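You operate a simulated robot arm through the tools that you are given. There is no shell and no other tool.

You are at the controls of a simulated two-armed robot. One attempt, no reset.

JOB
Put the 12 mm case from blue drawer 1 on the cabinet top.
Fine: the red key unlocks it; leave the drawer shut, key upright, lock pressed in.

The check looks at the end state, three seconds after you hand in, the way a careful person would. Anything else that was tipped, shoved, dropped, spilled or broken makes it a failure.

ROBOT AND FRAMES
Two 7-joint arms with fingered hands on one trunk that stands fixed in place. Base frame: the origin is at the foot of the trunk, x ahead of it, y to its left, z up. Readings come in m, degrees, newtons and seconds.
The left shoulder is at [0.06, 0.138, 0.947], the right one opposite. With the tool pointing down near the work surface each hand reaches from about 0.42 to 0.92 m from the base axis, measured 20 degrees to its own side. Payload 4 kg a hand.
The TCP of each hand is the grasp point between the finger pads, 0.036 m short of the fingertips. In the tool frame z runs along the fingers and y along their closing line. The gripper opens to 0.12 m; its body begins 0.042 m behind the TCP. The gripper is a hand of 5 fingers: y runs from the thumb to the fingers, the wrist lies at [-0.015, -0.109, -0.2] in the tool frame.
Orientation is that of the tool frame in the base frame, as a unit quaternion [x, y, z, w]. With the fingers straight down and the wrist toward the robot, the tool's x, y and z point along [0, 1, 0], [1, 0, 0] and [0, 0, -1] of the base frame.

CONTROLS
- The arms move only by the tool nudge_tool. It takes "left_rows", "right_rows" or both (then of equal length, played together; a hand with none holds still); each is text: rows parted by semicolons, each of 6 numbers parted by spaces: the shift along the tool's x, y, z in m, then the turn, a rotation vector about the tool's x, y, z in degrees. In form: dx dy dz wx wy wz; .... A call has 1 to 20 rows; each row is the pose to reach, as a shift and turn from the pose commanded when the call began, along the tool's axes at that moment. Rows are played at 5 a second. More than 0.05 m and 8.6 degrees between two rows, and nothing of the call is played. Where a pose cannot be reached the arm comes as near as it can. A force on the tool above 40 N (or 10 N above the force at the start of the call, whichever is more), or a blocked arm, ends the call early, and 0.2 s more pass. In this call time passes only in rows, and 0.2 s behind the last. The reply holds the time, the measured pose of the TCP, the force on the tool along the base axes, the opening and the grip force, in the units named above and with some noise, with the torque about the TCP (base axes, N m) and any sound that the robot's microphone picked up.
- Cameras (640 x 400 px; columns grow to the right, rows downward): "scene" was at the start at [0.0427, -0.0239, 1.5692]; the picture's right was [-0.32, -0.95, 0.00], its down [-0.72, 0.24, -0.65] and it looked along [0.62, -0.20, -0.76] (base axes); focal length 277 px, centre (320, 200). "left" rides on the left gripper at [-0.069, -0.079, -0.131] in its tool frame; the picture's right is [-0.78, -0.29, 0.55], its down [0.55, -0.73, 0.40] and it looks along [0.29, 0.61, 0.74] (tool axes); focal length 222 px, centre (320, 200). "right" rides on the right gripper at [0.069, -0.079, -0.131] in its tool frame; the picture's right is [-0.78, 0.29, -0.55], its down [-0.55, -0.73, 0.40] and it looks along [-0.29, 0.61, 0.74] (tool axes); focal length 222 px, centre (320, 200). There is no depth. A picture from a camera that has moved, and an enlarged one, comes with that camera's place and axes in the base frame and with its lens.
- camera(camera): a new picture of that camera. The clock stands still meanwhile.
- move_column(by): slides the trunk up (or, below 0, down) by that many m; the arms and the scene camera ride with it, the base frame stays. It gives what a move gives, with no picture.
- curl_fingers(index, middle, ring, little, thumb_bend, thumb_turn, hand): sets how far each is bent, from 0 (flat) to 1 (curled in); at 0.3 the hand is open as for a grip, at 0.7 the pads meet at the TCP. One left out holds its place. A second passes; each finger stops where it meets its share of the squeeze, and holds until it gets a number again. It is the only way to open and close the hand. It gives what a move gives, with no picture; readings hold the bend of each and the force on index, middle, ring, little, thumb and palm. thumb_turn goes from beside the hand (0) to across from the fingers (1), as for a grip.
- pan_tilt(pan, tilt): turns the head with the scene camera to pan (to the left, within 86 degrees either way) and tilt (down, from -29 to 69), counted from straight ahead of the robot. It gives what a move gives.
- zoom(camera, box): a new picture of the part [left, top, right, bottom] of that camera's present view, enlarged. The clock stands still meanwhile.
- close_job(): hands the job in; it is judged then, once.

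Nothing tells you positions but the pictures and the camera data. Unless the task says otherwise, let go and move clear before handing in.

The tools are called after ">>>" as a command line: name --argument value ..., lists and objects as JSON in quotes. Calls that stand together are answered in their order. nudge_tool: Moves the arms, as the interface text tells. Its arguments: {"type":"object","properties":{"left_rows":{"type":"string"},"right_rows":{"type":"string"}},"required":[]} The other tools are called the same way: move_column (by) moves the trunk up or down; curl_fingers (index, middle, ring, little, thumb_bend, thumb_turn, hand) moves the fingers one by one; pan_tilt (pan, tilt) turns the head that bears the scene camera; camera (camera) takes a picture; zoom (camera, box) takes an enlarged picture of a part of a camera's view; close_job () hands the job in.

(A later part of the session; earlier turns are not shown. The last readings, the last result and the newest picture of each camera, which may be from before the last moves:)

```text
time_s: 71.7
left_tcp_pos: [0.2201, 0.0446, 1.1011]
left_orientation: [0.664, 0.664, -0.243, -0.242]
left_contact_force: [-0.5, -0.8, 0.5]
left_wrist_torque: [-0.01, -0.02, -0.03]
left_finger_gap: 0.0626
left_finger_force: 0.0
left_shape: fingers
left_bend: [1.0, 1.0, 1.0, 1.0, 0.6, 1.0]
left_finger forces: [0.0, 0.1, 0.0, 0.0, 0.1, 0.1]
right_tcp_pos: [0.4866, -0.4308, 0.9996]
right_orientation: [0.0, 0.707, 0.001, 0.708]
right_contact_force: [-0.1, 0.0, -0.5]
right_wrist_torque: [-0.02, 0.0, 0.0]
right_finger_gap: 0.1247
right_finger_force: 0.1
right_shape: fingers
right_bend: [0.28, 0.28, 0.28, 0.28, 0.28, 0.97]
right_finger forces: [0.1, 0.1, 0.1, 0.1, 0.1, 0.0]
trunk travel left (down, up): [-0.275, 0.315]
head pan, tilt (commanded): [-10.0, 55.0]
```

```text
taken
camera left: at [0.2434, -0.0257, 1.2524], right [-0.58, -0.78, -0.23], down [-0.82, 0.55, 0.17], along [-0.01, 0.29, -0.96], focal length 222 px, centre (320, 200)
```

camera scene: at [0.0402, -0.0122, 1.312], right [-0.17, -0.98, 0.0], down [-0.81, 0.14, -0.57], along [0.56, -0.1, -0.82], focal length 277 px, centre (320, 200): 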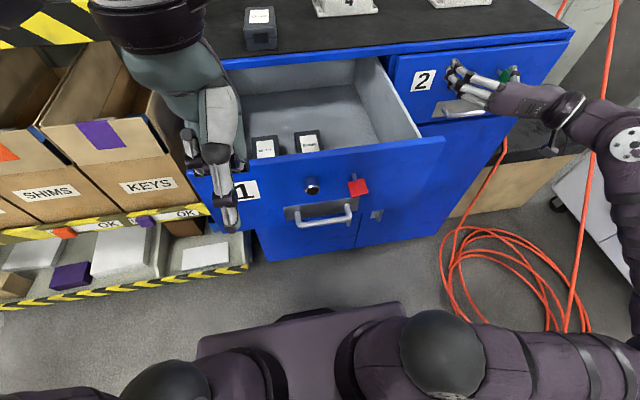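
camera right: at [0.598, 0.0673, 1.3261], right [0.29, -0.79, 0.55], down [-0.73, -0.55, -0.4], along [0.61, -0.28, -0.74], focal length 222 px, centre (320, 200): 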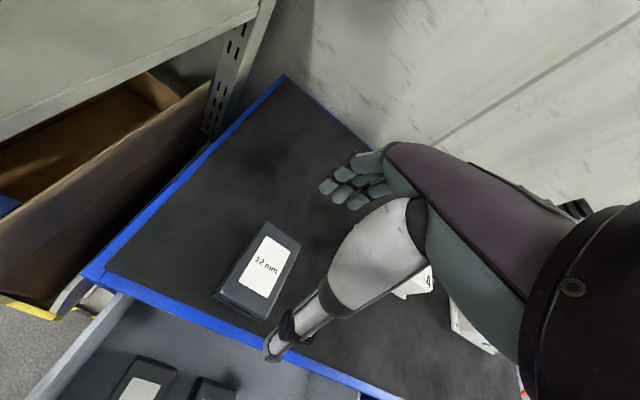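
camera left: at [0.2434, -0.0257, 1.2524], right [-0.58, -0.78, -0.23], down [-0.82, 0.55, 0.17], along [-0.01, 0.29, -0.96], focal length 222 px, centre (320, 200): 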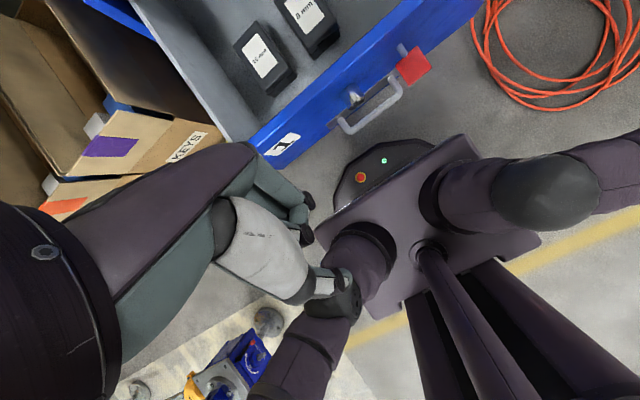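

Left fist is positioned high in front of the drawer's left half. Lowering it to push height.

>>> nudge_tool --left_rows "0 0.0254 0.0303 0 0 0; 0 0.0508 0.0605 0 0 0; 0 0.0762 0.0908 0 0 0; 0 0.1 0.119 0 0 0"

>>> camera --camera "scene"

>>> camera --camera "left"

>>> camera --camera "right"

```text
time_s: 72.7
left_tcp_pos: [0.2236, 0.0446, 0.9465]
left_orientation: [0.665, 0.664, -0.242, -0.242]
left_contact_force: [-0.5, 0.1, -0.3]
left_wrist_torque: [-0.02, -0.01, 0.01]
left_finger_gap: 0.0627
left_finger_force: 0.0
left_shape: fingers
left_bend: [1.0, 1.0, 1.0, 1.0, 0.6, 1.0]
left_finger forces: [0.1, 0.1, 0.0, 0.0, 0.1, 0.1]
right_tcp_pos: [0.4885, -0.4315, 1.0008]
right_orientation: [0.001, 0.706, 0.0, 0.708]
right_contact_force: [0.5, -0.2, -0.3]
right_wrist_torque: [0.01, -0.01, 0.03]
right_finger_gap: 0.1244
right_finger_force: 0.1
right_shape: fingers
right_bend: [0.28, 0.28, 0.28, 0.28, 0.28, 0.97]
right_finger forces: [0.1, 0.1, 0.0, 0.0, 0.0, 0.0]
trunk travel left (down, up): [-0.275, 0.315]
head pan, tilt (commanded): [-10.0, 55.0]
```

```text
taken
camera scene: at [0.0402, -0.012, 1.3121], right [-0.17, -0.98, 0.0], down [-0.81, 0.14, -0.57], along [0.56, -0.1, -0.82], focal length 277 px, centre (320, 200)
```

scene: 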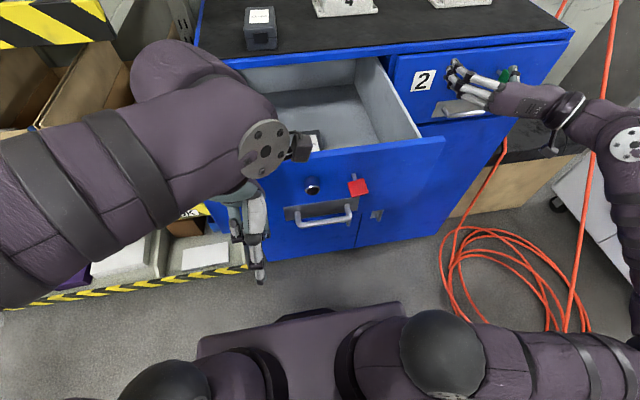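

```text
taken
camera left: at [0.2466, -0.0251, 1.0967], right [-0.58, -0.78, -0.23], down [-0.82, 0.55, 0.17], along [0.0, 0.29, -0.96], focal length 222 px, centre (320, 200)
```

left: 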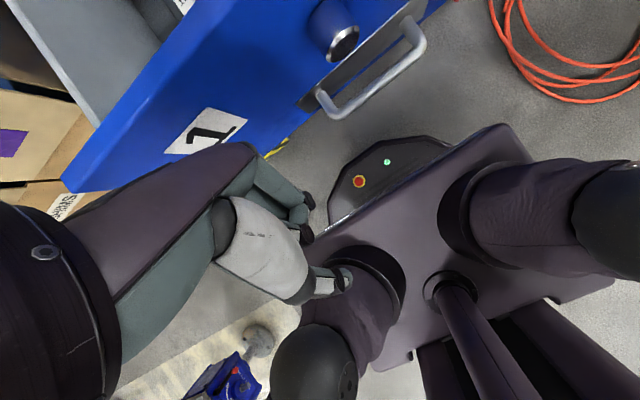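

```text
taken
camera right: at [0.3556, -0.5112, 0.9307], right [-0.55, 0.29, 0.78], down [0.4, -0.74, 0.55], along [0.74, 0.61, 0.29], focal length 222 px, centre (320, 200)
```

right: 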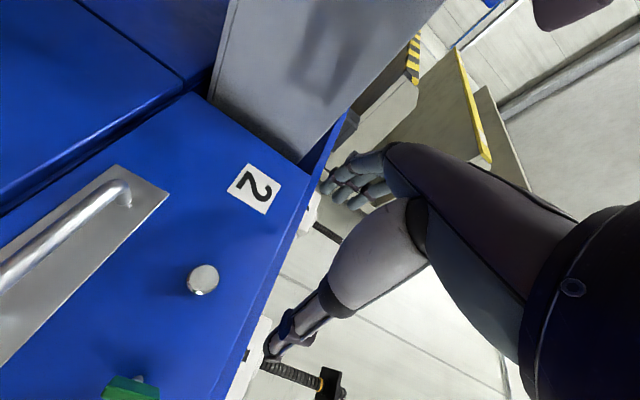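

No contact yet and the geometry is clear. Pushing the drawer closed, first 0.23 m at moderate speed.

>>> nudge_tool --left_rows "0 0.0192 -0.0161 0 0 0; 0 0.0383 -0.0322 0 0 0; 0 0.0575 -0.0482 0 0 0; 0 0.0766 -0.0643 0 0 0; 0 0.0958 -0.0804 0 0 0; 0 0.1149 -0.0965 0 0 0; 0 0.1341 -0.1125 0 0 0; 0 0.1532 -0.1286 0 0 0; 0 0.1762 -0.1479 0 0 0"

>>> camera --camera "scene"

>>> camera --camera "left"

>>> camera --camera "right"

```text
time_s: 74.7
left_tcp_pos: [0.4531, 0.0454, 0.9472]
left_orientation: [0.664, 0.665, -0.242, -0.242]
left_contact_force: [-1.2, -0.5, 0.8]
left_wrist_torque: [-0.01, -0.01, -0.02]
left_finger_gap: 0.0627
left_finger_force: 0.0
left_shape: fingers
left_bend: [1.0, 1.0, 1.0, 1.0, 0.6, 1.0]
left_finger forces: [0.0, 0.0, 0.0, 0.0, 0.0, 0.0]
right_tcp_pos: [0.4879, -0.4312, 0.9994]
right_orientation: [0.0, 0.706, 0.001, 0.708]
right_contact_force: [-0.9, -0.3, 0.0]
right_wrist_torque: [0.0, -0.03, 0.0]
right_finger_gap: 0.1244
right_finger_force: 0.1
right_shape: fingers
right_bend: [0.28, 0.28, 0.28, 0.28, 0.28, 0.97]
right_finger forces: [0.0, 0.0, 0.1, 0.0, 0.0, 0.0]
trunk travel left (down, up): [-0.275, 0.315]
head pan, tilt (commanded): [-10.0, 55.0]
```

```text
taken
camera scene: at [0.0403, -0.0121, 1.312], right [-0.17, -0.98, 0.0], down [-0.81, 0.14, -0.57], along [0.56, -0.1, -0.82], focal length 277 px, centre (320, 200)
```

scene: 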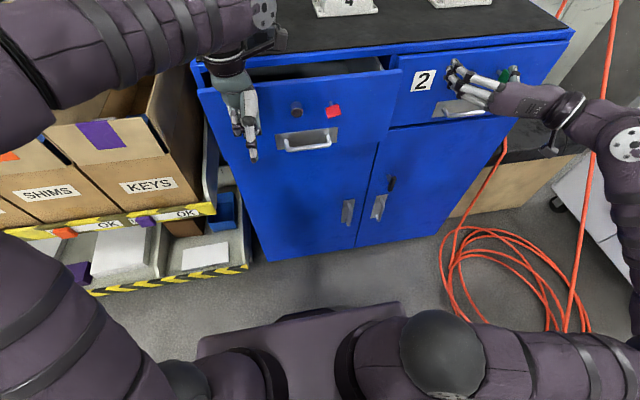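

```text
taken
camera left: at [0.4757, -0.0254, 1.0985], right [-0.58, -0.78, -0.23], down [-0.82, 0.55, 0.17], along [0.0, 0.29, -0.96], focal length 222 px, centre (320, 200)
```

left: 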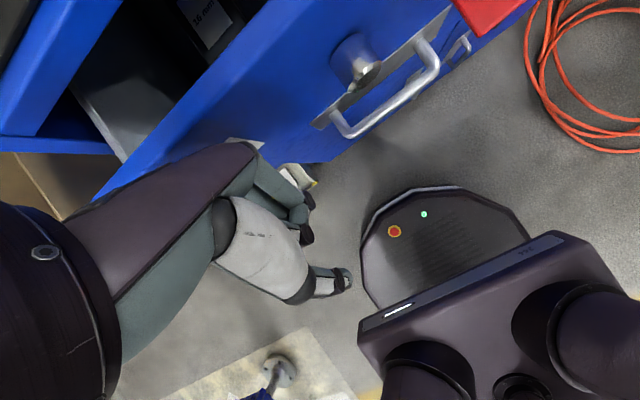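

```text
taken
camera right: at [0.3558, -0.5112, 0.9306], right [-0.55, 0.29, 0.78], down [0.4, -0.74, 0.55], along [0.74, 0.61, 0.29], focal length 222 px, centre (320, 200)
```

right: 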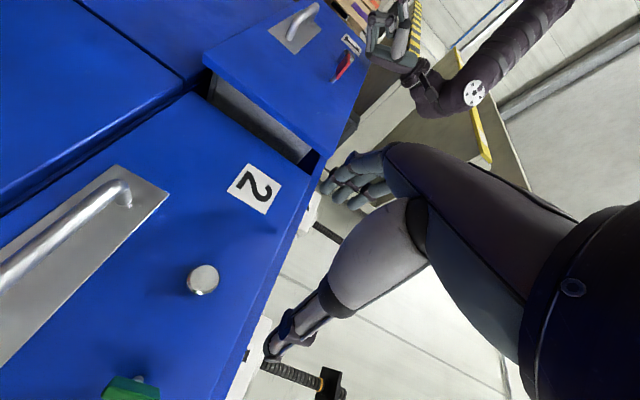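

About 5 cm remains. Continuing slowly; the wrist and its camera stay above and short of the case on the top.

>>> nudge_tool --left_rows "0 0.0115 -0.0096 0 0 0; 0 0.023 -0.0193 0 0 0; 0 0.0306 -0.0257 0 0 0"

>>> camera --camera "scene"

>>> zoom --camera "right" --box '[180, 0, 500, 200]'

```text
time_s: 75.5
left_tcp_pos: [0.4927, 0.0443, 0.9455]
left_orientation: [0.665, 0.664, -0.241, -0.243]
left_contact_force: [0.2, -0.3, 0.4]
left_wrist_torque: [-0.02, 0.0, 0.09]
left_finger_gap: 0.0625
left_finger_force: 0.1
left_shape: fingers
left_bend: [1.0, 1.0, 1.0, 1.0, 0.6, 1.0]
left_finger forces: [0.1, 0.1, 0.1, 0.0, 0.1, 0.3]
right_tcp_pos: [0.4878, -0.4314, 1.0006]
right_orientation: [0.0, 0.707, 0.001, 0.708]
right_contact_force: [0.0, -0.7, 0.0]
right_wrist_torque: [0.03, 0.02, 0.02]
right_finger_gap: 0.1245
right_finger_force: 0.1
right_shape: fingers
right_bend: [0.28, 0.28, 0.28, 0.28, 0.28, 0.97]
right_finger forces: [0.0, 0.0, 0.0, 0.0, 0.1, 0.0]
trunk travel left (down, up): [-0.275, 0.315]
head pan, tilt (commanded): [-10.0, 55.0]
```

```text
taken
camera scene: at [0.0403, -0.0121, 1.3121], right [-0.17, -0.98, 0.0], down [-0.81, 0.14, -0.57], along [0.56, -0.1, -0.82], focal length 277 px, centre (320, 200)
```

scene: 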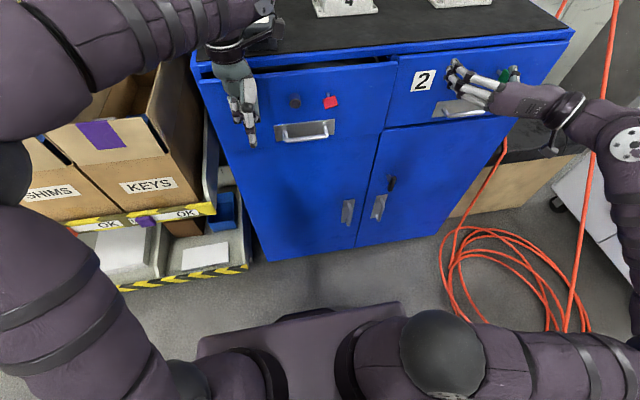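

```text
2.00 times, centred on (340, 100) of right
camera zoom: at [0.3557, -0.5112, 0.9306], right [-0.55, 0.29, 0.78], down [0.4, -0.74, 0.55], along [0.74, 0.61, 0.29], focal length 444 px, centre (280, 400)
```

zoom: 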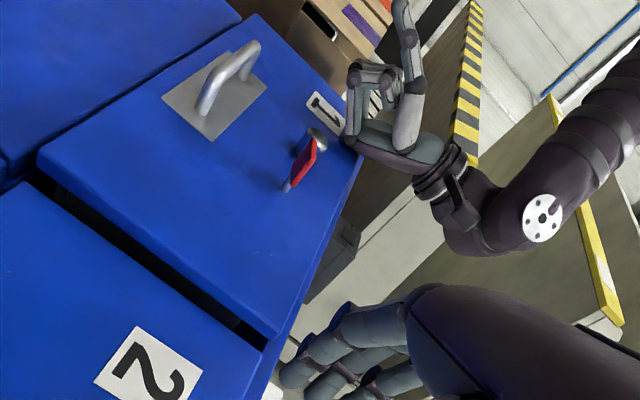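

Nearly closed, roughly 1–1.5 cm left. Pushing on gently until it seats.

>>> nudge_tool --left_rows "0 0.0046 -0.0039 0 0 0; 0 0.0092 -0.0077 0 0 0; 0 0.0123 -0.0103 0 0 0"

>>> zoom --camera "right" --box '[180, 0, 500, 200]'

>>> zoom --camera "scene" --box '[190, 0, 430, 150]'

```text
time_s: 76.3
left_tcp_pos: [0.5063, 0.0447, 0.9456]
left_orientation: [0.665, 0.664, -0.241, -0.242]
left_contact_force: [-1.1, -0.5, -1.0]
left_wrist_torque: [-0.01, -0.06, 0.02]
left_finger_gap: 0.0627
left_finger_force: 0.2
left_shape: fingers
left_bend: [1.0, 1.0, 1.0, 1.0, 0.6, 1.0]
left_finger forces: [0.0, 0.0, 0.1, 0.0, 0.1, 1.1]
right_tcp_pos: [0.4878, -0.4313, 1.0008]
right_orientation: [0.0, 0.706, 0.001, 0.708]
right_contact_force: [-1.0, -0.2, -0.2]
right_wrist_torque: [0.02, 0.02, 0.01]
right_finger_gap: 0.1245
right_finger_force: 0.1
right_shape: fingers
right_bend: [0.28, 0.28, 0.28, 0.28, 0.28, 0.97]
right_finger forces: [0.1, 0.1, 0.0, 0.0, 0.1, 0.0]
trunk travel left (down, up): [-0.275, 0.315]
head pan, tilt (commanded): [-10.0, 55.0]
```

```text
2.00 times, centred on (340, 100) of right
camera zoom: at [0.3555, -0.5112, 0.9307], right [-0.55, 0.29, 0.78], down [0.4, -0.74, 0.55], along [0.74, 0.61, 0.29], focal length 444 px, centre (280, 400)
```

zoom: 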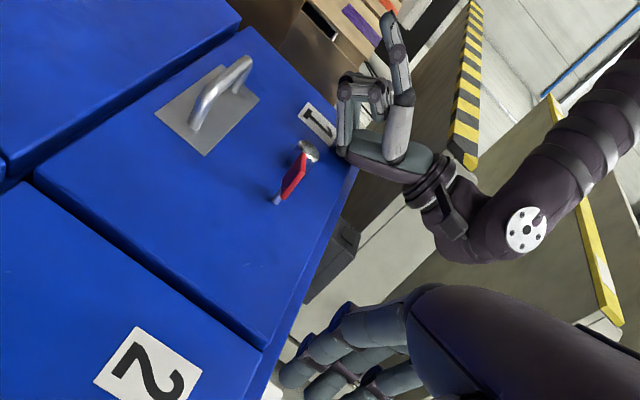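

```text
2.67 times, centred on (310, 75) of scene
camera zoom: at [0.0401, -0.0121, 1.3121], right [-0.17, -0.98, 0.0], down [-0.81, 0.14, -0.57], along [0.56, -0.1, -0.82], focal length 738 px, centre (347, 533)
```

zoom: 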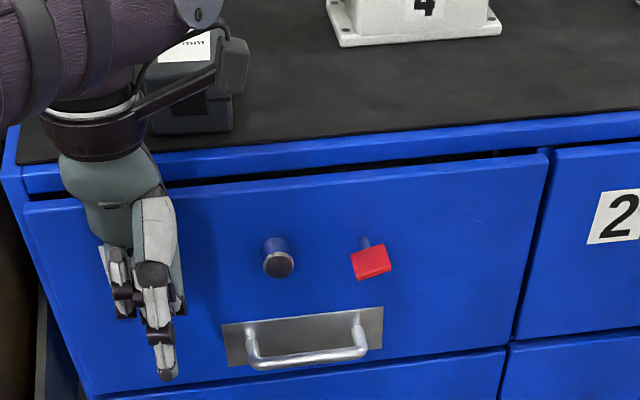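

It looks flush with drawer 2 now; pushing a few more millimetres to confirm it's seated against its stop.

>>> nudge_tool --left_rows "0 0.0023 -0.0019 0 0 0; 0 0.0046 -0.0039 0 0 0; 0 0.0069 -0.0058 0 0 0"

>>> zoom --camera "right" --box '[180, 60, 340, 180]'

>>> zoom --camera "scene" --box '[190, 0, 430, 150]'

```text
time_s: 77.1
left_tcp_pos: [0.5117, 0.0463, 0.9466]
left_orientation: [0.665, 0.663, -0.242, -0.244]
left_contact_force: [-23.8, 2.3, -1.6]
left_wrist_torque: [-0.1, -0.76, 0.43]
left_finger_gap: 0.0626
left_finger_force: 12.2
left_shape: fingers
left_bend: [1.0, 1.0, 1.0, 1.0, 0.6, 1.0]
left_finger forces: [0.1, 0.6, 0.0, 0.0, 0.1, 23.4]
right_tcp_pos: [0.4854, -0.4308, 1.0022]
right_orientation: [0.0, 0.706, 0.001, 0.708]
right_contact_force: [0.3, -0.3, 0.5]
right_wrist_torque: [-0.04, 0.0, -0.03]
right_finger_gap: 0.1242
right_finger_force: 0.0
right_shape: fingers
right_bend: [0.28, 0.28, 0.28, 0.28, 0.28, 0.97]
right_finger forces: [0.0, 0.0, 0.1, 0.0, 0.0, 0.0]
trunk travel left (down, up): [-0.275, 0.315]
head pan, tilt (commanded): [-10.0, 55.0]
```

```text
3.33 times, centred on (260, 120) of right
camera zoom: at [0.3538, -0.5109, 0.9314], right [-0.55, 0.29, 0.78], down [0.4, -0.74, 0.55], along [0.73, 0.61, 0.29], focal length 740 px, centre (520, 467)
```

zoom: 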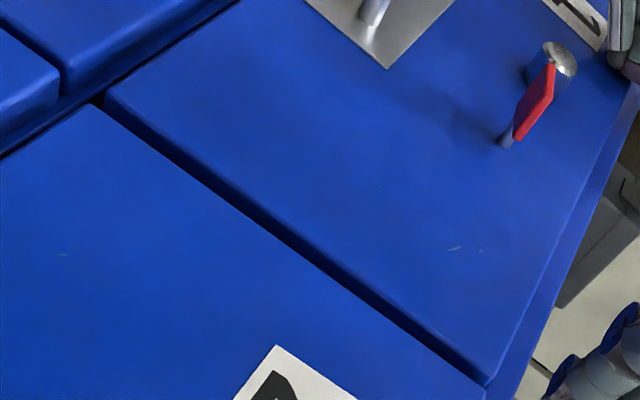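

```text
2.67 times, centred on (310, 75) of scene
camera zoom: at [0.0375, -0.0118, 1.3121], right [-0.17, -0.98, 0.0], down [-0.81, 0.14, -0.57], along [0.57, -0.1, -0.82], focal length 738 px, centre (347, 533)
```

zoom: 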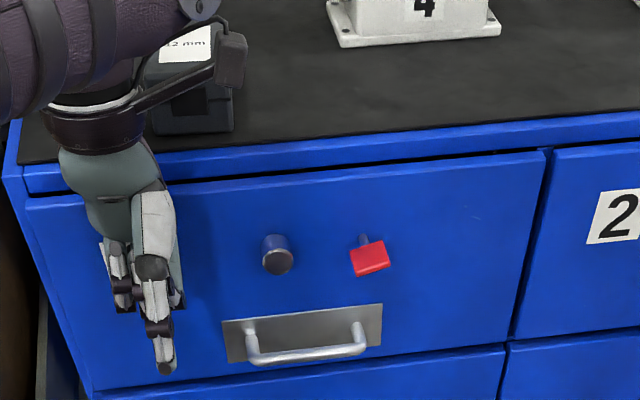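

The drawer is fully seated (24 N against the stop, flush with drawer 2). I'll relax the left fist to a light hold, and prepare the right hand: fingers folded, thumb extended as a pusher to swing the key bow back up.

>>> nudge_tool --left_rows "0 -0.0025 0.0021 0 0 0"

>>> curl_fingers --hand "right" --index 1.0 --middle 1.0 --ring 1.0 --little 1.0 --thumb_bend 0.4 --thumb_turn 1.0

>>> nudge_tool --right_rows "0.02 0.04 0 0 0 0; 0.04 0.08 0 0 0 0; 0.06 0.12 0 0 0 0; 0.075 0.16 0 0 0 0; 0.075 0.205 0 0 0 0; 0.075 0.25 0 0 0 0; 0.075 0.29 0 0 0 0; 0.075 0.33 0 0 0 0"

>>> zoom --camera "scene" --box '[220, 50, 412, 170]'

>>> camera --camera "right"

>>> camera --camera "left"

```text
time_s: 77.5
left_tcp_pos: [0.5119, 0.047, 0.9467]
left_orientation: [0.666, 0.664, -0.241, -0.242]
left_contact_force: [-13.1, -0.7, -2.8]
left_wrist_torque: [-0.03, -0.26, 0.06]
left_finger_gap: 0.0626
left_finger_force: 6.5
left_shape: fingers
left_bend: [1.0, 1.0, 1.0, 1.0, 0.6, 1.0]
left_finger forces: [0.0, 0.2, 0.0, 0.0, 0.0, 12.4]
right_tcp_pos: [0.4872, -0.4309, 1.0007]
right_orientation: [0.0, 0.707, 0.001, 0.708]
right_contact_force: [-0.7, -0.6, -0.8]
right_wrist_torque: [-0.01, 0.01, 0.0]
right_finger_gap: 0.1246
right_finger_force: 0.0
right_shape: fingers
right_bend: [0.28, 0.28, 0.28, 0.28, 0.28, 0.97]
right_finger forces: [0.0, 0.0, 0.0, 0.0, 0.0, 0.0]
trunk travel left (down, up): [-0.275, 0.315]
head pan, tilt (commanded): [-10.0, 55.0]
```

```text
time_s: 78.5
left_tcp_pos: [0.5127, 0.0466, 0.9461]
left_orientation: [0.665, 0.664, -0.242, -0.241]
left_contact_force: [-9.6, -2.3, -2.5]
left_wrist_torque: [0.08, -0.18, -0.14]
left_finger_gap: 0.0627
left_finger_force: 5.5
left_shape: fingers
left_bend: [1.0, 1.0, 1.0, 1.0, 0.6, 1.0]
left_finger forces: [0.1, 0.0, 0.1, 0.0, 0.1, 10.0]
right_tcp_pos: [0.4871, -0.4317, 1.0003]
right_orientation: [0.001, 0.707, 0.002, 0.707]
right_contact_force: [-0.1, -0.8, 0.7]
right_wrist_torque: [0.01, 0.04, 0.0]
right_finger_gap: 0.0726
right_finger_force: 0.1
right_shape: fingers
right_bend: [1.0, 1.0, 1.0, 1.0, 0.4, 0.99]
right_finger forces: [0.1, 0.0, 0.0, 0.0, 0.1, 0.0]
trunk travel left (down, up): [-0.275, 0.315]
head pan, tilt (commanded): [-10.0, 55.0]
```

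```text
time_s: 80.3
left_tcp_pos: [0.5122, 0.0462, 0.9462]
left_orientation: [0.665, 0.664, -0.24, -0.241]
left_contact_force: [-7.1, -1.1, 0.2]
left_wrist_torque: [0.01, -0.27, 0.03]
left_finger_gap: 0.0628
left_finger_force: 3.6
left_shape: fingers
left_bend: [1.0, 1.0, 1.0, 1.0, 0.6, 1.0]
left_finger forces: [0.0, 0.0, 0.1, 0.0, 0.0, 7.7]
right_tcp_pos: [0.4916, -0.1003, 0.9267]
right_orientation: [-0.001, 0.707, 0.001, 0.707]
right_contact_force: [-0.5, 0.0, 0.0]
right_wrist_torque: [0.0, 0.02, 0.01]
right_finger_gap: 0.0726
right_finger_force: 0.0
right_shape: fingers
right_bend: [1.0, 1.0, 1.0, 1.0, 0.4, 0.99]
right_finger forces: [0.0, 0.1, 0.1, 0.0, 0.0, 0.0]
right hand out of reach, approached as far as the arm can: row 8
trunk travel left (down, up): [-0.275, 0.315]
head pan, tilt (commanded): [-10.0, 55.0]
```

```text
3.33 times, centred on (316, 110) of scene
camera zoom: at [0.0391, -0.0123, 1.3121], right [-0.17, -0.98, 0.0], down [-0.81, 0.14, -0.57], along [0.57, -0.1, -0.82], focal length 923 px, centre (333, 500)
```

zoom: 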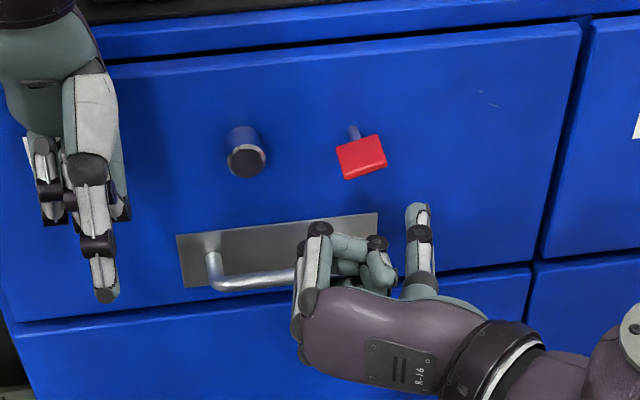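

```text
taken
camera right: at [0.3585, -0.1809, 0.8577], right [-0.55, 0.29, 0.79], down [0.4, -0.73, 0.55], along [0.74, 0.61, 0.29], focal length 222 px, centre (320, 200)
```

right: 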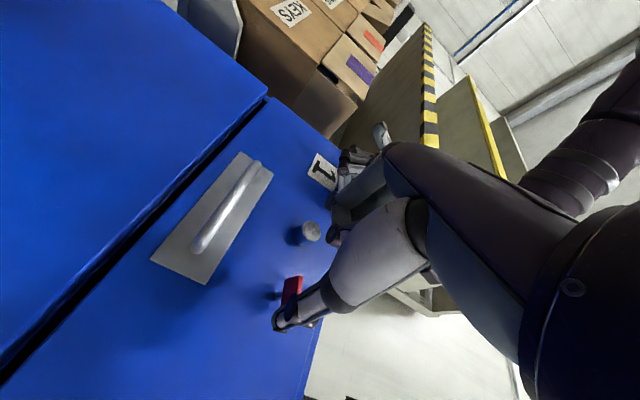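

```text
taken
camera left: at [0.5353, -0.0234, 1.0975], right [-0.58, -0.78, -0.23], down [-0.82, 0.55, 0.17], along [0.0, 0.29, -0.96], focal length 222 px, centre (320, 200)
```

left: 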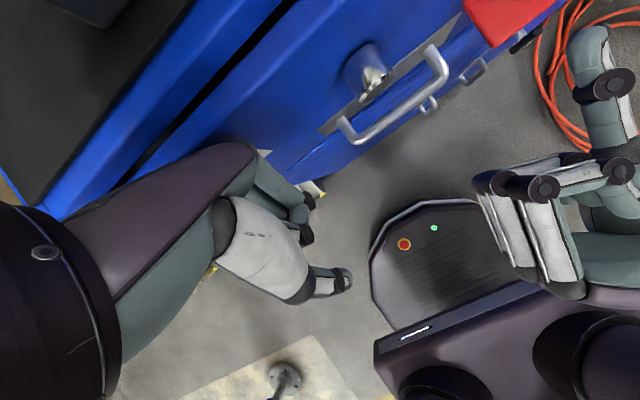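

Thumb tip measures [0.525, −0.155, 0.929], to the right of and below the key bow, which sits about 25° above horizontal. I'll move straight forward so the thumb lies alongside the bow.

>>> nudge_tool --right_rows "0 0 0.016 0 0 0; 0 0 0.032 0 0 0; 0 0 0.046 0 0 0"

>>> zoom --camera "scene" --box '[260, 70, 388, 150]'

>>> zoom --camera "right" --box '[200, 180, 420, 380]'

>>> camera --camera "left"

```text
time_s: 81.1
left_tcp_pos: [0.5118, 0.0453, 0.9472]
left_orientation: [0.665, 0.664, -0.242, -0.242]
left_contact_force: [-7.1, -0.8, 1.2]
left_wrist_torque: [0.02, -0.43, -0.01]
left_finger_gap: 0.0628
left_finger_force: 4.1
left_shape: fingers
left_bend: [1.0, 1.0, 1.0, 1.0, 0.6, 1.0]
left_finger forces: [0.0, 0.1, 0.0, 0.0, 0.1, 8.2]
right_tcp_pos: [0.5375, -0.1021, 0.927]
right_orientation: [0.0, 0.706, 0.001, 0.708]
right_contact_force: [0.4, -0.2, 0.0]
right_wrist_torque: [-0.01, 0.01, 0.01]
right_finger_gap: 0.0723
right_finger_force: 0.0
right_shape: fingers
right_bend: [1.0, 1.0, 1.0, 1.0, 0.4, 0.99]
right_finger forces: [0.0, 0.0, 0.0, 0.0, 0.0, 0.0]
trunk travel left (down, up): [-0.275, 0.315]
head pan, tilt (commanded): [-10.0, 55.0]
```

```text
5.00 times, centred on (324, 110) of scene
camera zoom: at [0.0393, -0.0122, 1.3121], right [-0.17, -0.98, 0.0], down [-0.81, 0.14, -0.57], along [0.57, -0.1, -0.82], focal length 1384 px, centre (300, 650)
```

zoom: 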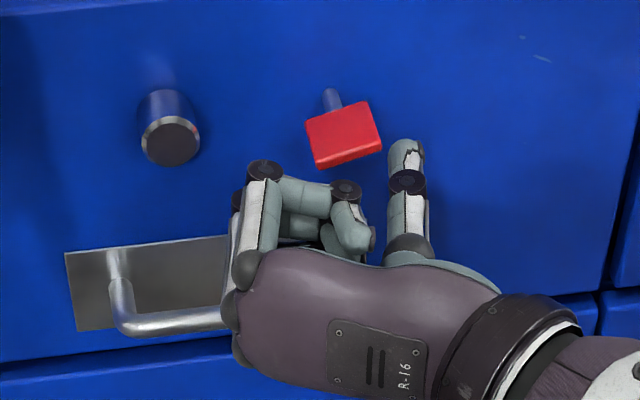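

```text
2.00 times, centred on (310, 280) of right
camera zoom: at [0.4054, -0.1816, 0.8572], right [-0.55, 0.29, 0.78], down [0.4, -0.74, 0.55], along [0.73, 0.61, 0.29], focal length 444 px, centre (340, 40)
```

zoom: 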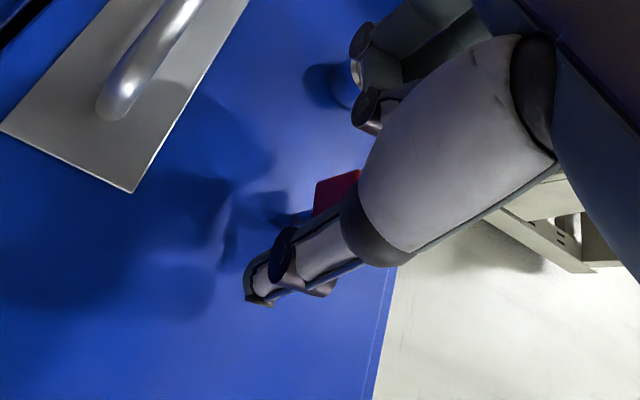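

```text
taken
camera left: at [0.5353, -0.0233, 1.0975], right [-0.58, -0.78, -0.23], down [-0.82, 0.55, 0.17], along [0.0, 0.29, -0.96], focal length 222 px, centre (320, 200)
```

left: 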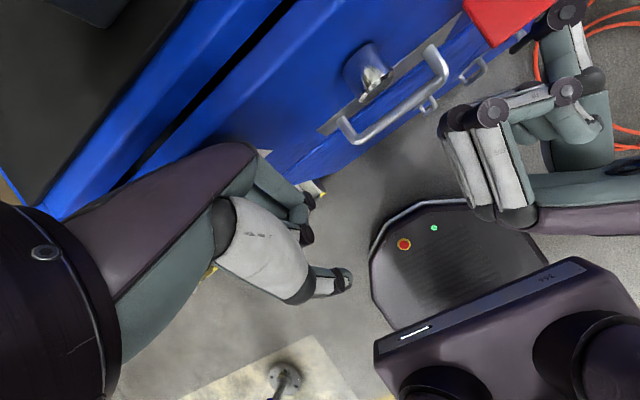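

Thumb lies right of and slightly below the bow. Moving it left toward the underside of the bow's right end.

>>> nudge_tool --right_rows "0 0.01 0 0 0 0; -0.002 0.019 0 0 0 0"

>>> zoom --camera "scene" --box '[260, 70, 388, 150]'

>>> zoom --camera "right" --box '[200, 180, 420, 380]'

```text
time_s: 81.7
left_tcp_pos: [0.5118, 0.0461, 0.9458]
left_orientation: [0.664, 0.664, -0.242, -0.242]
left_contact_force: [-9.7, -0.2, 1.4]
left_wrist_torque: [-0.01, -0.42, 0.1]
left_finger_gap: 0.0627
left_finger_force: 4.1
left_shape: fingers
left_bend: [1.0, 1.0, 1.0, 1.0, 0.6, 1.0]
left_finger forces: [0.0, 0.1, 0.1, 0.0, 0.1, 8.3]
right_tcp_pos: [0.538, -0.0827, 0.9306]
right_orientation: [-0.001, 0.706, 0.001, 0.708]
right_contact_force: [0.4, -0.1, -0.7]
right_wrist_torque: [-0.03, 0.02, -0.03]
right_finger_gap: 0.0725
right_finger_force: 0.1
right_shape: fingers
right_bend: [1.0, 1.0, 1.0, 1.0, 0.4, 0.99]
right_finger forces: [0.0, 0.0, 0.0, 0.0, 0.0, 0.0]
trunk travel left (down, up): [-0.275, 0.315]
head pan, tilt (commanded): [-10.0, 55.0]
```

```text
5.00 times, centred on (324, 110) of scene
camera zoom: at [0.0393, -0.0121, 1.3121], right [-0.17, -0.98, 0.0], down [-0.81, 0.14, -0.57], along [0.57, -0.1, -0.82], focal length 1384 px, centre (300, 650)
```

zoom: 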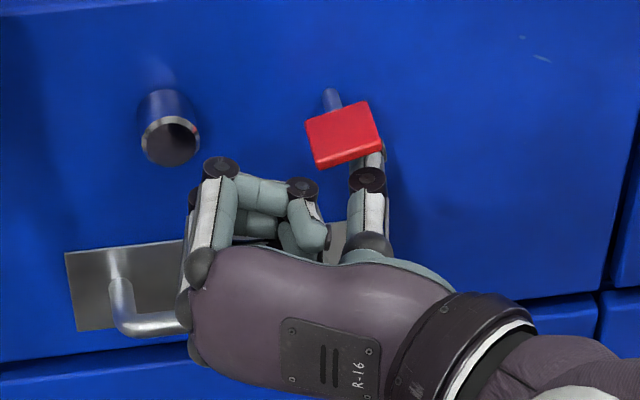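

```text
2.00 times, centred on (310, 280) of right
camera zoom: at [0.4054, -0.1634, 0.8606], right [-0.55, 0.29, 0.78], down [0.4, -0.74, 0.55], along [0.74, 0.61, 0.29], focal length 444 px, centre (340, 40)
```

zoom: 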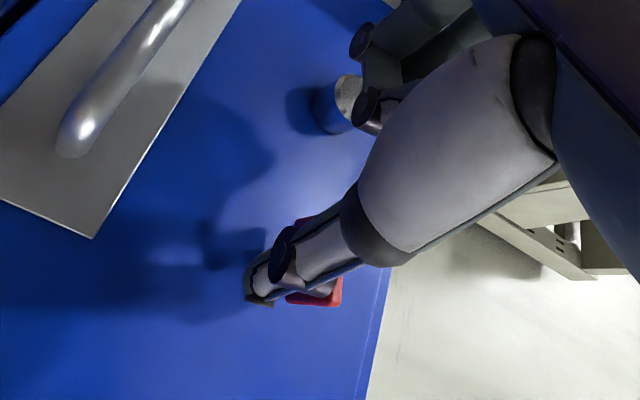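

The thumb is under the right half of the bow. Sweeping it upward to swing the bow counter-clockwise.

>>> nudge_tool --right_rows "-0.005 0.001 0 0 0 0; -0.011 0.001 0 0 0 0"

>>> zoom --camera "scene" --box '[260, 70, 388, 150]'

```text
time_s: 82.3
left_tcp_pos: [0.5116, 0.0463, 0.9474]
left_orientation: [0.665, 0.664, -0.242, -0.242]
left_contact_force: [-7.7, 0.4, 2.0]
left_wrist_torque: [0.02, -0.45, 0.09]
left_finger_gap: 0.0627
left_finger_force: 4.4
left_shape: fingers
left_bend: [1.0, 1.0, 1.0, 1.0, 0.6, 1.0]
left_finger forces: [0.0, 0.1, 0.1, 0.1, 0.1, 8.2]
right_tcp_pos: [0.5372, -0.0824, 0.9406]
right_orientation: [0.0, 0.707, 0.001, 0.707]
right_contact_force: [-1.2, -0.8, -3.9]
right_wrist_torque: [0.13, 0.04, -0.08]
right_finger_gap: 0.0723
right_finger_force: 1.3
right_shape: fingers
right_bend: [1.0, 1.0, 1.0, 1.0, 0.4, 0.97]
right_finger forces: [0.1, 0.0, 0.0, 0.0, 3.0, 0.0]
trunk travel left (down, up): [-0.275, 0.315]
head pan, tilt (commanded): [-10.0, 55.0]
```

```text
5.00 times, centred on (324, 110) of scene
camera zoom: at [0.0394, -0.0121, 1.312], right [-0.17, -0.98, 0.0], down [-0.81, 0.14, -0.57], along [0.57, -0.1, -0.82], focal length 1384 px, centre (300, 650)
```

zoom: 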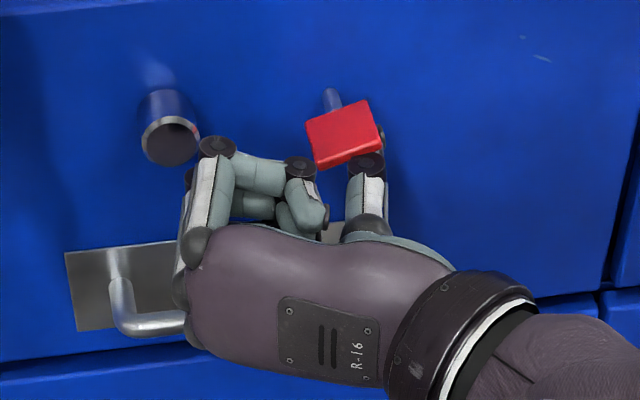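

Light contact (about 4 N) on the bow. Continuing upward.

>>> nudge_tool --right_rows "-0.003 0 0 0 0 0; -0.007 0 0 0 0 0"

>>> zoom --camera "scene" --box '[260, 70, 388, 150]'

```text
time_s: 82.9
left_tcp_pos: [0.511, 0.0468, 0.9463]
left_orientation: [0.665, 0.664, -0.242, -0.242]
left_contact_force: [-9.8, 1.1, 2.2]
left_wrist_torque: [-0.01, -0.51, 0.22]
left_finger_gap: 0.0628
left_finger_force: 4.2
left_shape: fingers
left_bend: [1.0, 1.0, 1.0, 1.0, 0.6, 1.0]
left_finger forces: [0.0, 0.1, 0.0, 0.0, 0.0, 9.3]
right_tcp_pos: [0.5379, -0.0826, 0.9485]
right_orientation: [0.0, 0.706, 0.001, 0.708]
right_contact_force: [-0.2, -3.3, -5.3]
right_wrist_torque: [0.22, 0.06, -0.03]
right_finger_gap: 0.073
right_finger_force: 2.0
right_shape: fingers
right_bend: [1.0, 1.0, 1.0, 1.0, 0.39, 0.96]
right_finger forces: [0.0, 0.0, 0.0, 0.0, 4.3, 0.0]
trunk travel left (down, up): [-0.275, 0.315]
head pan, tilt (commanded): [-10.0, 55.0]
```

```text
5.00 times, centred on (324, 110) of scene
camera zoom: at [0.0394, -0.0122, 1.312], right [-0.17, -0.98, 0.0], down [-0.81, 0.14, -0.57], along [0.57, -0.1, -0.82], focal length 1384 px, centre (300, 650)
```

zoom: 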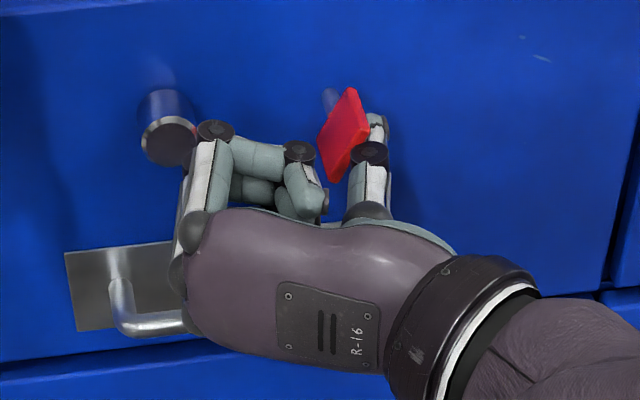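

The bow is rotating up nicely (~60°). Now push it left over the top to vertical.

>>> nudge_tool --right_rows "-0.001 0.0015 0 0 0 0; -0.001 0.003 0 0 0 0"

>>> zoom --camera "scene" --box '[260, 70, 388, 150]'

```text
time_s: 83.5
left_tcp_pos: [0.5119, 0.0462, 0.9471]
left_orientation: [0.665, 0.664, -0.242, -0.242]
left_contact_force: [-9.8, 2.3, 3.1]
left_wrist_torque: [-0.11, -0.52, 0.38]
left_finger_gap: 0.0626
left_finger_force: 5.5
left_shape: fingers
left_bend: [1.0, 1.0, 1.0, 1.0, 0.6, 1.0]
left_finger forces: [0.1, 0.2, 0.1, 0.0, 0.0, 9.8]
right_tcp_pos: [0.5378, -0.0791, 0.949]
right_orientation: [0.001, 0.707, 0.0, 0.708]
right_contact_force: [-1.3, -6.3, -5.9]
right_wrist_torque: [0.18, 0.05, -0.08]
right_finger_gap: 0.074
right_finger_force: 3.0
right_shape: fingers
right_bend: [1.0, 1.0, 1.0, 1.0, 0.38, 0.96]
right_finger forces: [0.0, 0.1, 0.0, 0.1, 6.4, 0.1]
trunk travel left (down, up): [-0.275, 0.315]
head pan, tilt (commanded): [-10.0, 55.0]
```

```text
5.00 times, centred on (324, 110) of scene
camera zoom: at [0.0393, -0.0124, 1.3121], right [-0.17, -0.98, 0.0], down [-0.81, 0.14, -0.57], along [0.57, -0.1, -0.82], focal length 1384 px, centre (300, 650)
```

zoom: 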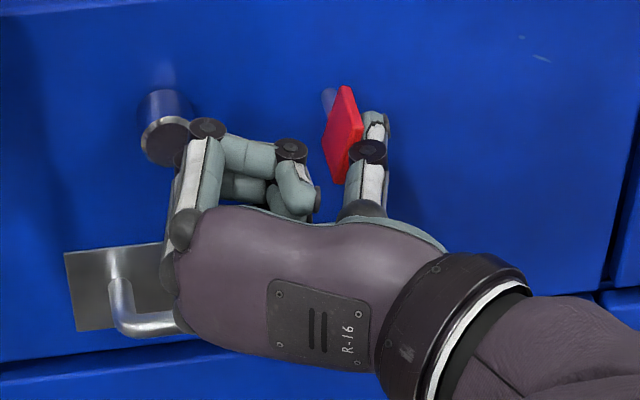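

About 75° now. Continuing left and slightly up.

>>> nudge_tool --right_rows "-0.002 0.0015 0 0 0 0; -0.003 0.0035 0 0 0 0"

>>> zoom --camera "scene" --box '[260, 70, 388, 150]'

```text
time_s: 84.1
left_tcp_pos: [0.5116, 0.0468, 0.9458]
left_orientation: [0.665, 0.664, -0.241, -0.243]
left_contact_force: [-11.3, 3.5, 1.5]
left_wrist_torque: [-0.16, -0.47, 0.4]
left_finger_gap: 0.0628
left_finger_force: 5.5
left_shape: fingers
left_bend: [1.0, 1.0, 1.0, 1.0, 0.6, 1.0]
left_finger forces: [0.1, 0.3, 0.0, 0.0, 0.1, 10.5]
right_tcp_pos: [0.537, -0.0767, 0.9534]
right_orientation: [0.001, 0.707, 0.001, 0.707]
right_contact_force: [-0.8, -8.3, -5.6]
right_wrist_torque: [0.27, 0.06, -0.1]
right_finger_gap: 0.0749
right_finger_force: 3.8
right_shape: fingers
right_bend: [1.0, 1.0, 1.0, 1.0, 0.37, 0.96]
right_finger forces: [0.0, 0.0, 0.0, 0.0, 8.2, 0.0]
trunk travel left (down, up): [-0.275, 0.315]
head pan, tilt (commanded): [-10.0, 55.0]
```

```text
5.00 times, centred on (324, 110) of scene
camera zoom: at [0.0394, -0.0126, 1.3121], right [-0.17, -0.98, 0.0], down [-0.81, 0.14, -0.57], along [0.57, -0.1, -0.82], focal length 1384 px, centre (300, 650)
```

zoom: 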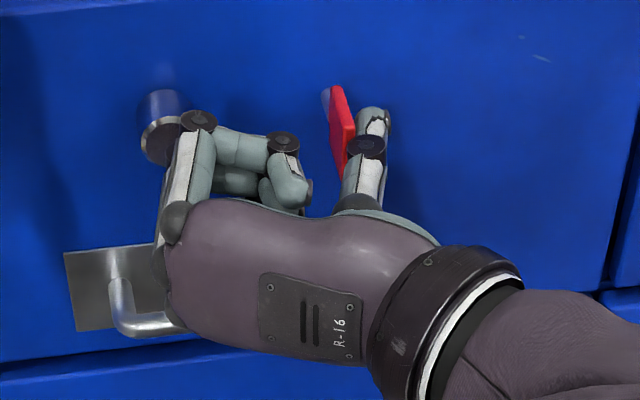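

The bow looks essentially upright. I'll push about 1.5 mm more to reach its stop, then back the thumb off and compare with the original picture.

>>> nudge_tool --right_rows "-0.0005 0.0015 0 0 0 0"

>>> zoom --camera "scene" --box '[300, 75, 364, 115]'

>>> nudge_tool --right_rows "0 -0.004 0 0 0 0; 0 -0.014 0 0 0 0; 0 -0.024 0 0 0 0"

>>> zoom --camera "scene" --box '[300, 75, 364, 115]'

>>> zoom --camera "scene" --box '[260, 60, 388, 140]'

```text
time_s: 84.5
left_tcp_pos: [0.5131, 0.0458, 0.947]
left_orientation: [0.664, 0.665, -0.241, -0.243]
left_contact_force: [-11.0, 4.5, 0.6]
left_wrist_torque: [-0.12, -0.48, 0.44]
left_finger_gap: 0.0628
left_finger_force: 5.3
left_shape: fingers
left_bend: [1.0, 1.0, 1.0, 1.0, 0.6, 1.0]
left_finger forces: [0.1, 0.2, 0.0, 0.0, 0.0, 10.9]
right_tcp_pos: [0.5382, -0.0744, 0.9547]
right_orientation: [0.002, 0.707, 0.002, 0.707]
right_contact_force: [-0.4, -9.3, -6.2]
right_wrist_torque: [0.31, 0.05, -0.13]
right_finger_gap: 0.0758
right_finger_force: 4.7
right_shape: fingers
right_bend: [1.0, 1.0, 1.0, 1.0, 0.36, 0.96]
right_finger forces: [0.0, 0.0, 0.1, 0.0, 9.9, 0.1]
trunk travel left (down, up): [-0.275, 0.315]
head pan, tilt (commanded): [-10.0, 55.0]
```

```text
10.00 times, centred on (332, 95) of scene
camera zoom: at [0.0394, -0.0127, 1.312], right [-0.17, -0.98, 0.0], down [-0.81, 0.14, -0.57], along [0.57, -0.1, -0.82], focal length 2769 px, centre (200, 1250)
```

zoom: 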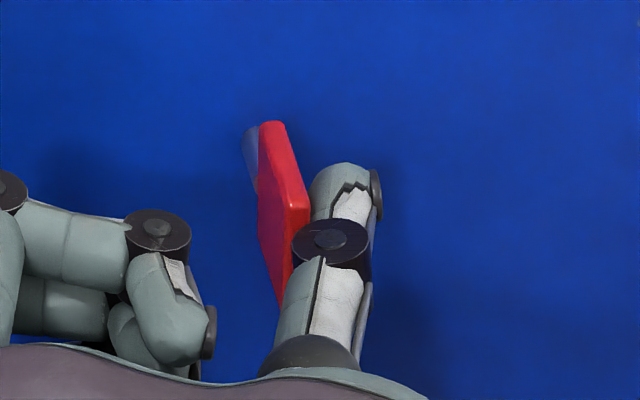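

```text
time_s: 85.3
left_tcp_pos: [0.5122, 0.0459, 0.9459]
left_orientation: [0.665, 0.664, -0.241, -0.242]
left_contact_force: [-7.7, -2.0, 0.1]
left_wrist_torque: [0.06, -0.26, -0.05]
left_finger_gap: 0.0627
left_finger_force: 3.9
left_shape: fingers
left_bend: [1.0, 1.0, 1.0, 1.0, 0.6, 1.0]
left_finger forces: [0.0, 0.2, 0.0, 0.1, 0.0, 8.1]
right_tcp_pos: [0.5373, -0.0962, 0.9544]
right_orientation: [-0.001, 0.706, 0.002, 0.708]
right_contact_force: [0.0, -0.5, 0.6]
right_wrist_torque: [-0.04, -0.06, -0.03]
right_finger_gap: 0.0723
right_finger_force: 0.0
right_shape: fingers
right_bend: [1.0, 1.0, 1.0, 1.0, 0.4, 0.99]
right_finger forces: [0.0, 0.0, 0.0, 0.0, 0.0, 0.0]
trunk travel left (down, up): [-0.275, 0.315]
head pan, tilt (commanded): [-10.0, 55.0]
```

```text
10.00 times, centred on (332, 95) of scene
camera zoom: at [0.0395, -0.012, 1.3121], right [-0.17, -0.98, 0.0], down [-0.81, 0.14, -0.57], along [0.57, -0.1, -0.82], focal length 2769 px, centre (200, 1250)
```

zoom: 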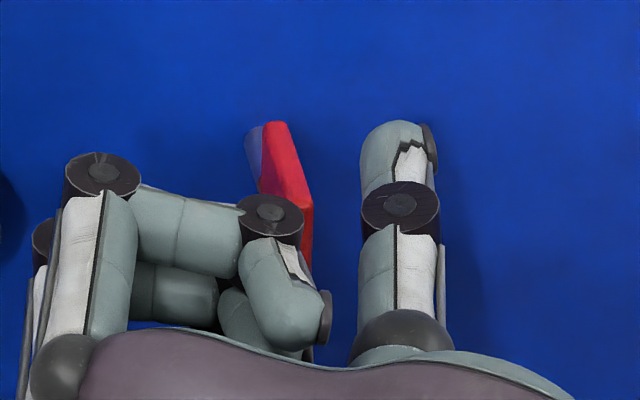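

```text
5.00 times, centred on (324, 100) of scene
camera zoom: at [0.0395, -0.012, 1.3121], right [-0.17, -0.98, 0.0], down [-0.81, 0.14, -0.57], along [0.57, -0.1, -0.82], focal length 1384 px, centre (300, 700)
```

zoom: 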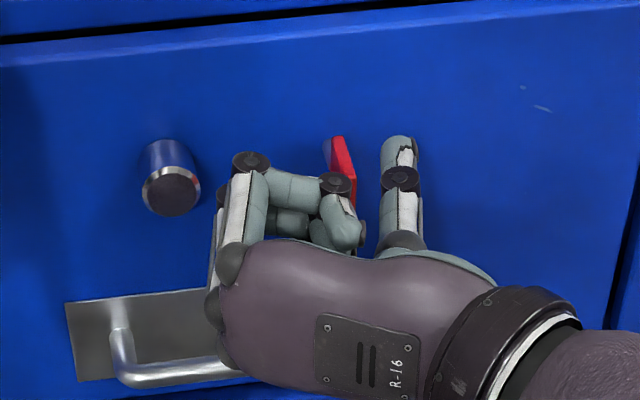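

Thumb is clear with no contact. I'll back the right hand straight out and check the key's angle unobstructed.

>>> nudge_tool --right_rows "0 0 -0.012 0 0 0; 0 -0.01 -0.024 0 0 0; 0 -0.03 -0.036 0 0 0; 0 -0.06 -0.04 0 0 0; 0 -0.1 -0.04 0 0 0"

>>> zoom --camera "scene" --box '[260, 60, 388, 140]'

>>> zoom --camera "scene" --box '[310, 75, 358, 105]'

>>> zoom --camera "right" --box '[180, 120, 380, 320]'

```text
time_s: 86.5
left_tcp_pos: [0.5104, 0.0465, 0.9464]
left_orientation: [0.665, 0.664, -0.242, -0.241]
left_contact_force: [-8.5, -2.4, -1.3]
left_wrist_torque: [0.11, -0.22, -0.19]
left_finger_gap: 0.0623
left_finger_force: 4.2
left_shape: fingers
left_bend: [1.0, 1.0, 1.0, 1.0, 0.6, 1.0]
left_finger forces: [0.0, 0.1, 0.0, 0.0, 0.1, 8.7]
right_tcp_pos: [0.4977, -0.1962, 0.9516]
right_orientation: [-0.001, 0.706, 0.002, 0.708]
right_contact_force: [0.1, -0.2, 0.0]
right_wrist_torque: [0.01, 0.01, -0.04]
right_finger_gap: 0.0724
right_finger_force: 0.1
right_shape: fingers
right_bend: [1.0, 1.0, 1.0, 1.0, 0.4, 0.99]
right_finger forces: [0.1, 0.0, 0.0, 0.1, 0.1, 0.0]
trunk travel left (down, up): [-0.275, 0.315]
head pan, tilt (commanded): [-10.0, 55.0]
```

```text
5.00 times, centred on (324, 100) of scene
camera zoom: at [0.0395, -0.0121, 1.3121], right [-0.17, -0.98, 0.0], down [-0.81, 0.14, -0.57], along [0.57, -0.1, -0.82], focal length 1384 px, centre (300, 700)
```

zoom: 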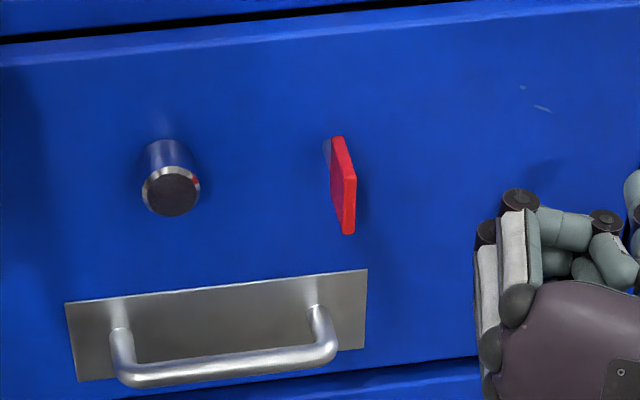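

```text
13.33 times, centred on (334, 90) of scene
camera zoom: at [0.0395, -0.0121, 1.3121], right [-0.17, -0.98, 0.0], down [-0.81, 0.14, -0.57], along [0.57, -0.1, -0.82], focal length 3692 px, centre (133, 1667)
```

zoom: 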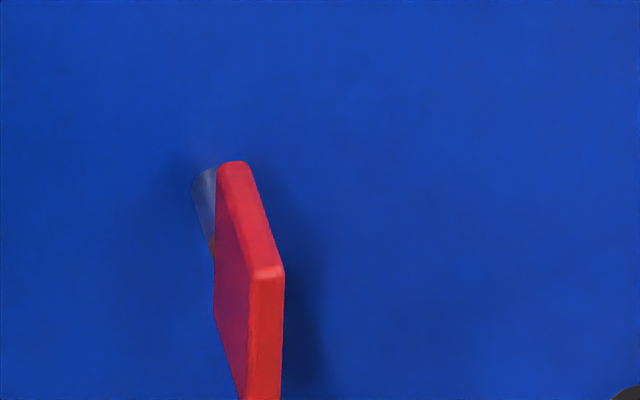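

```text
2.00 times, centred on (280, 220) of right
camera zoom: at [0.3661, -0.2754, 0.8826], right [-0.55, 0.29, 0.78], down [0.4, -0.74, 0.55], along [0.73, 0.61, 0.29], focal length 444 px, centre (400, 160)
```

zoom: 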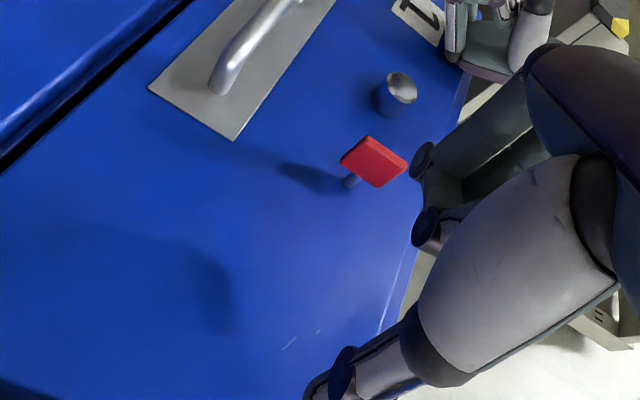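

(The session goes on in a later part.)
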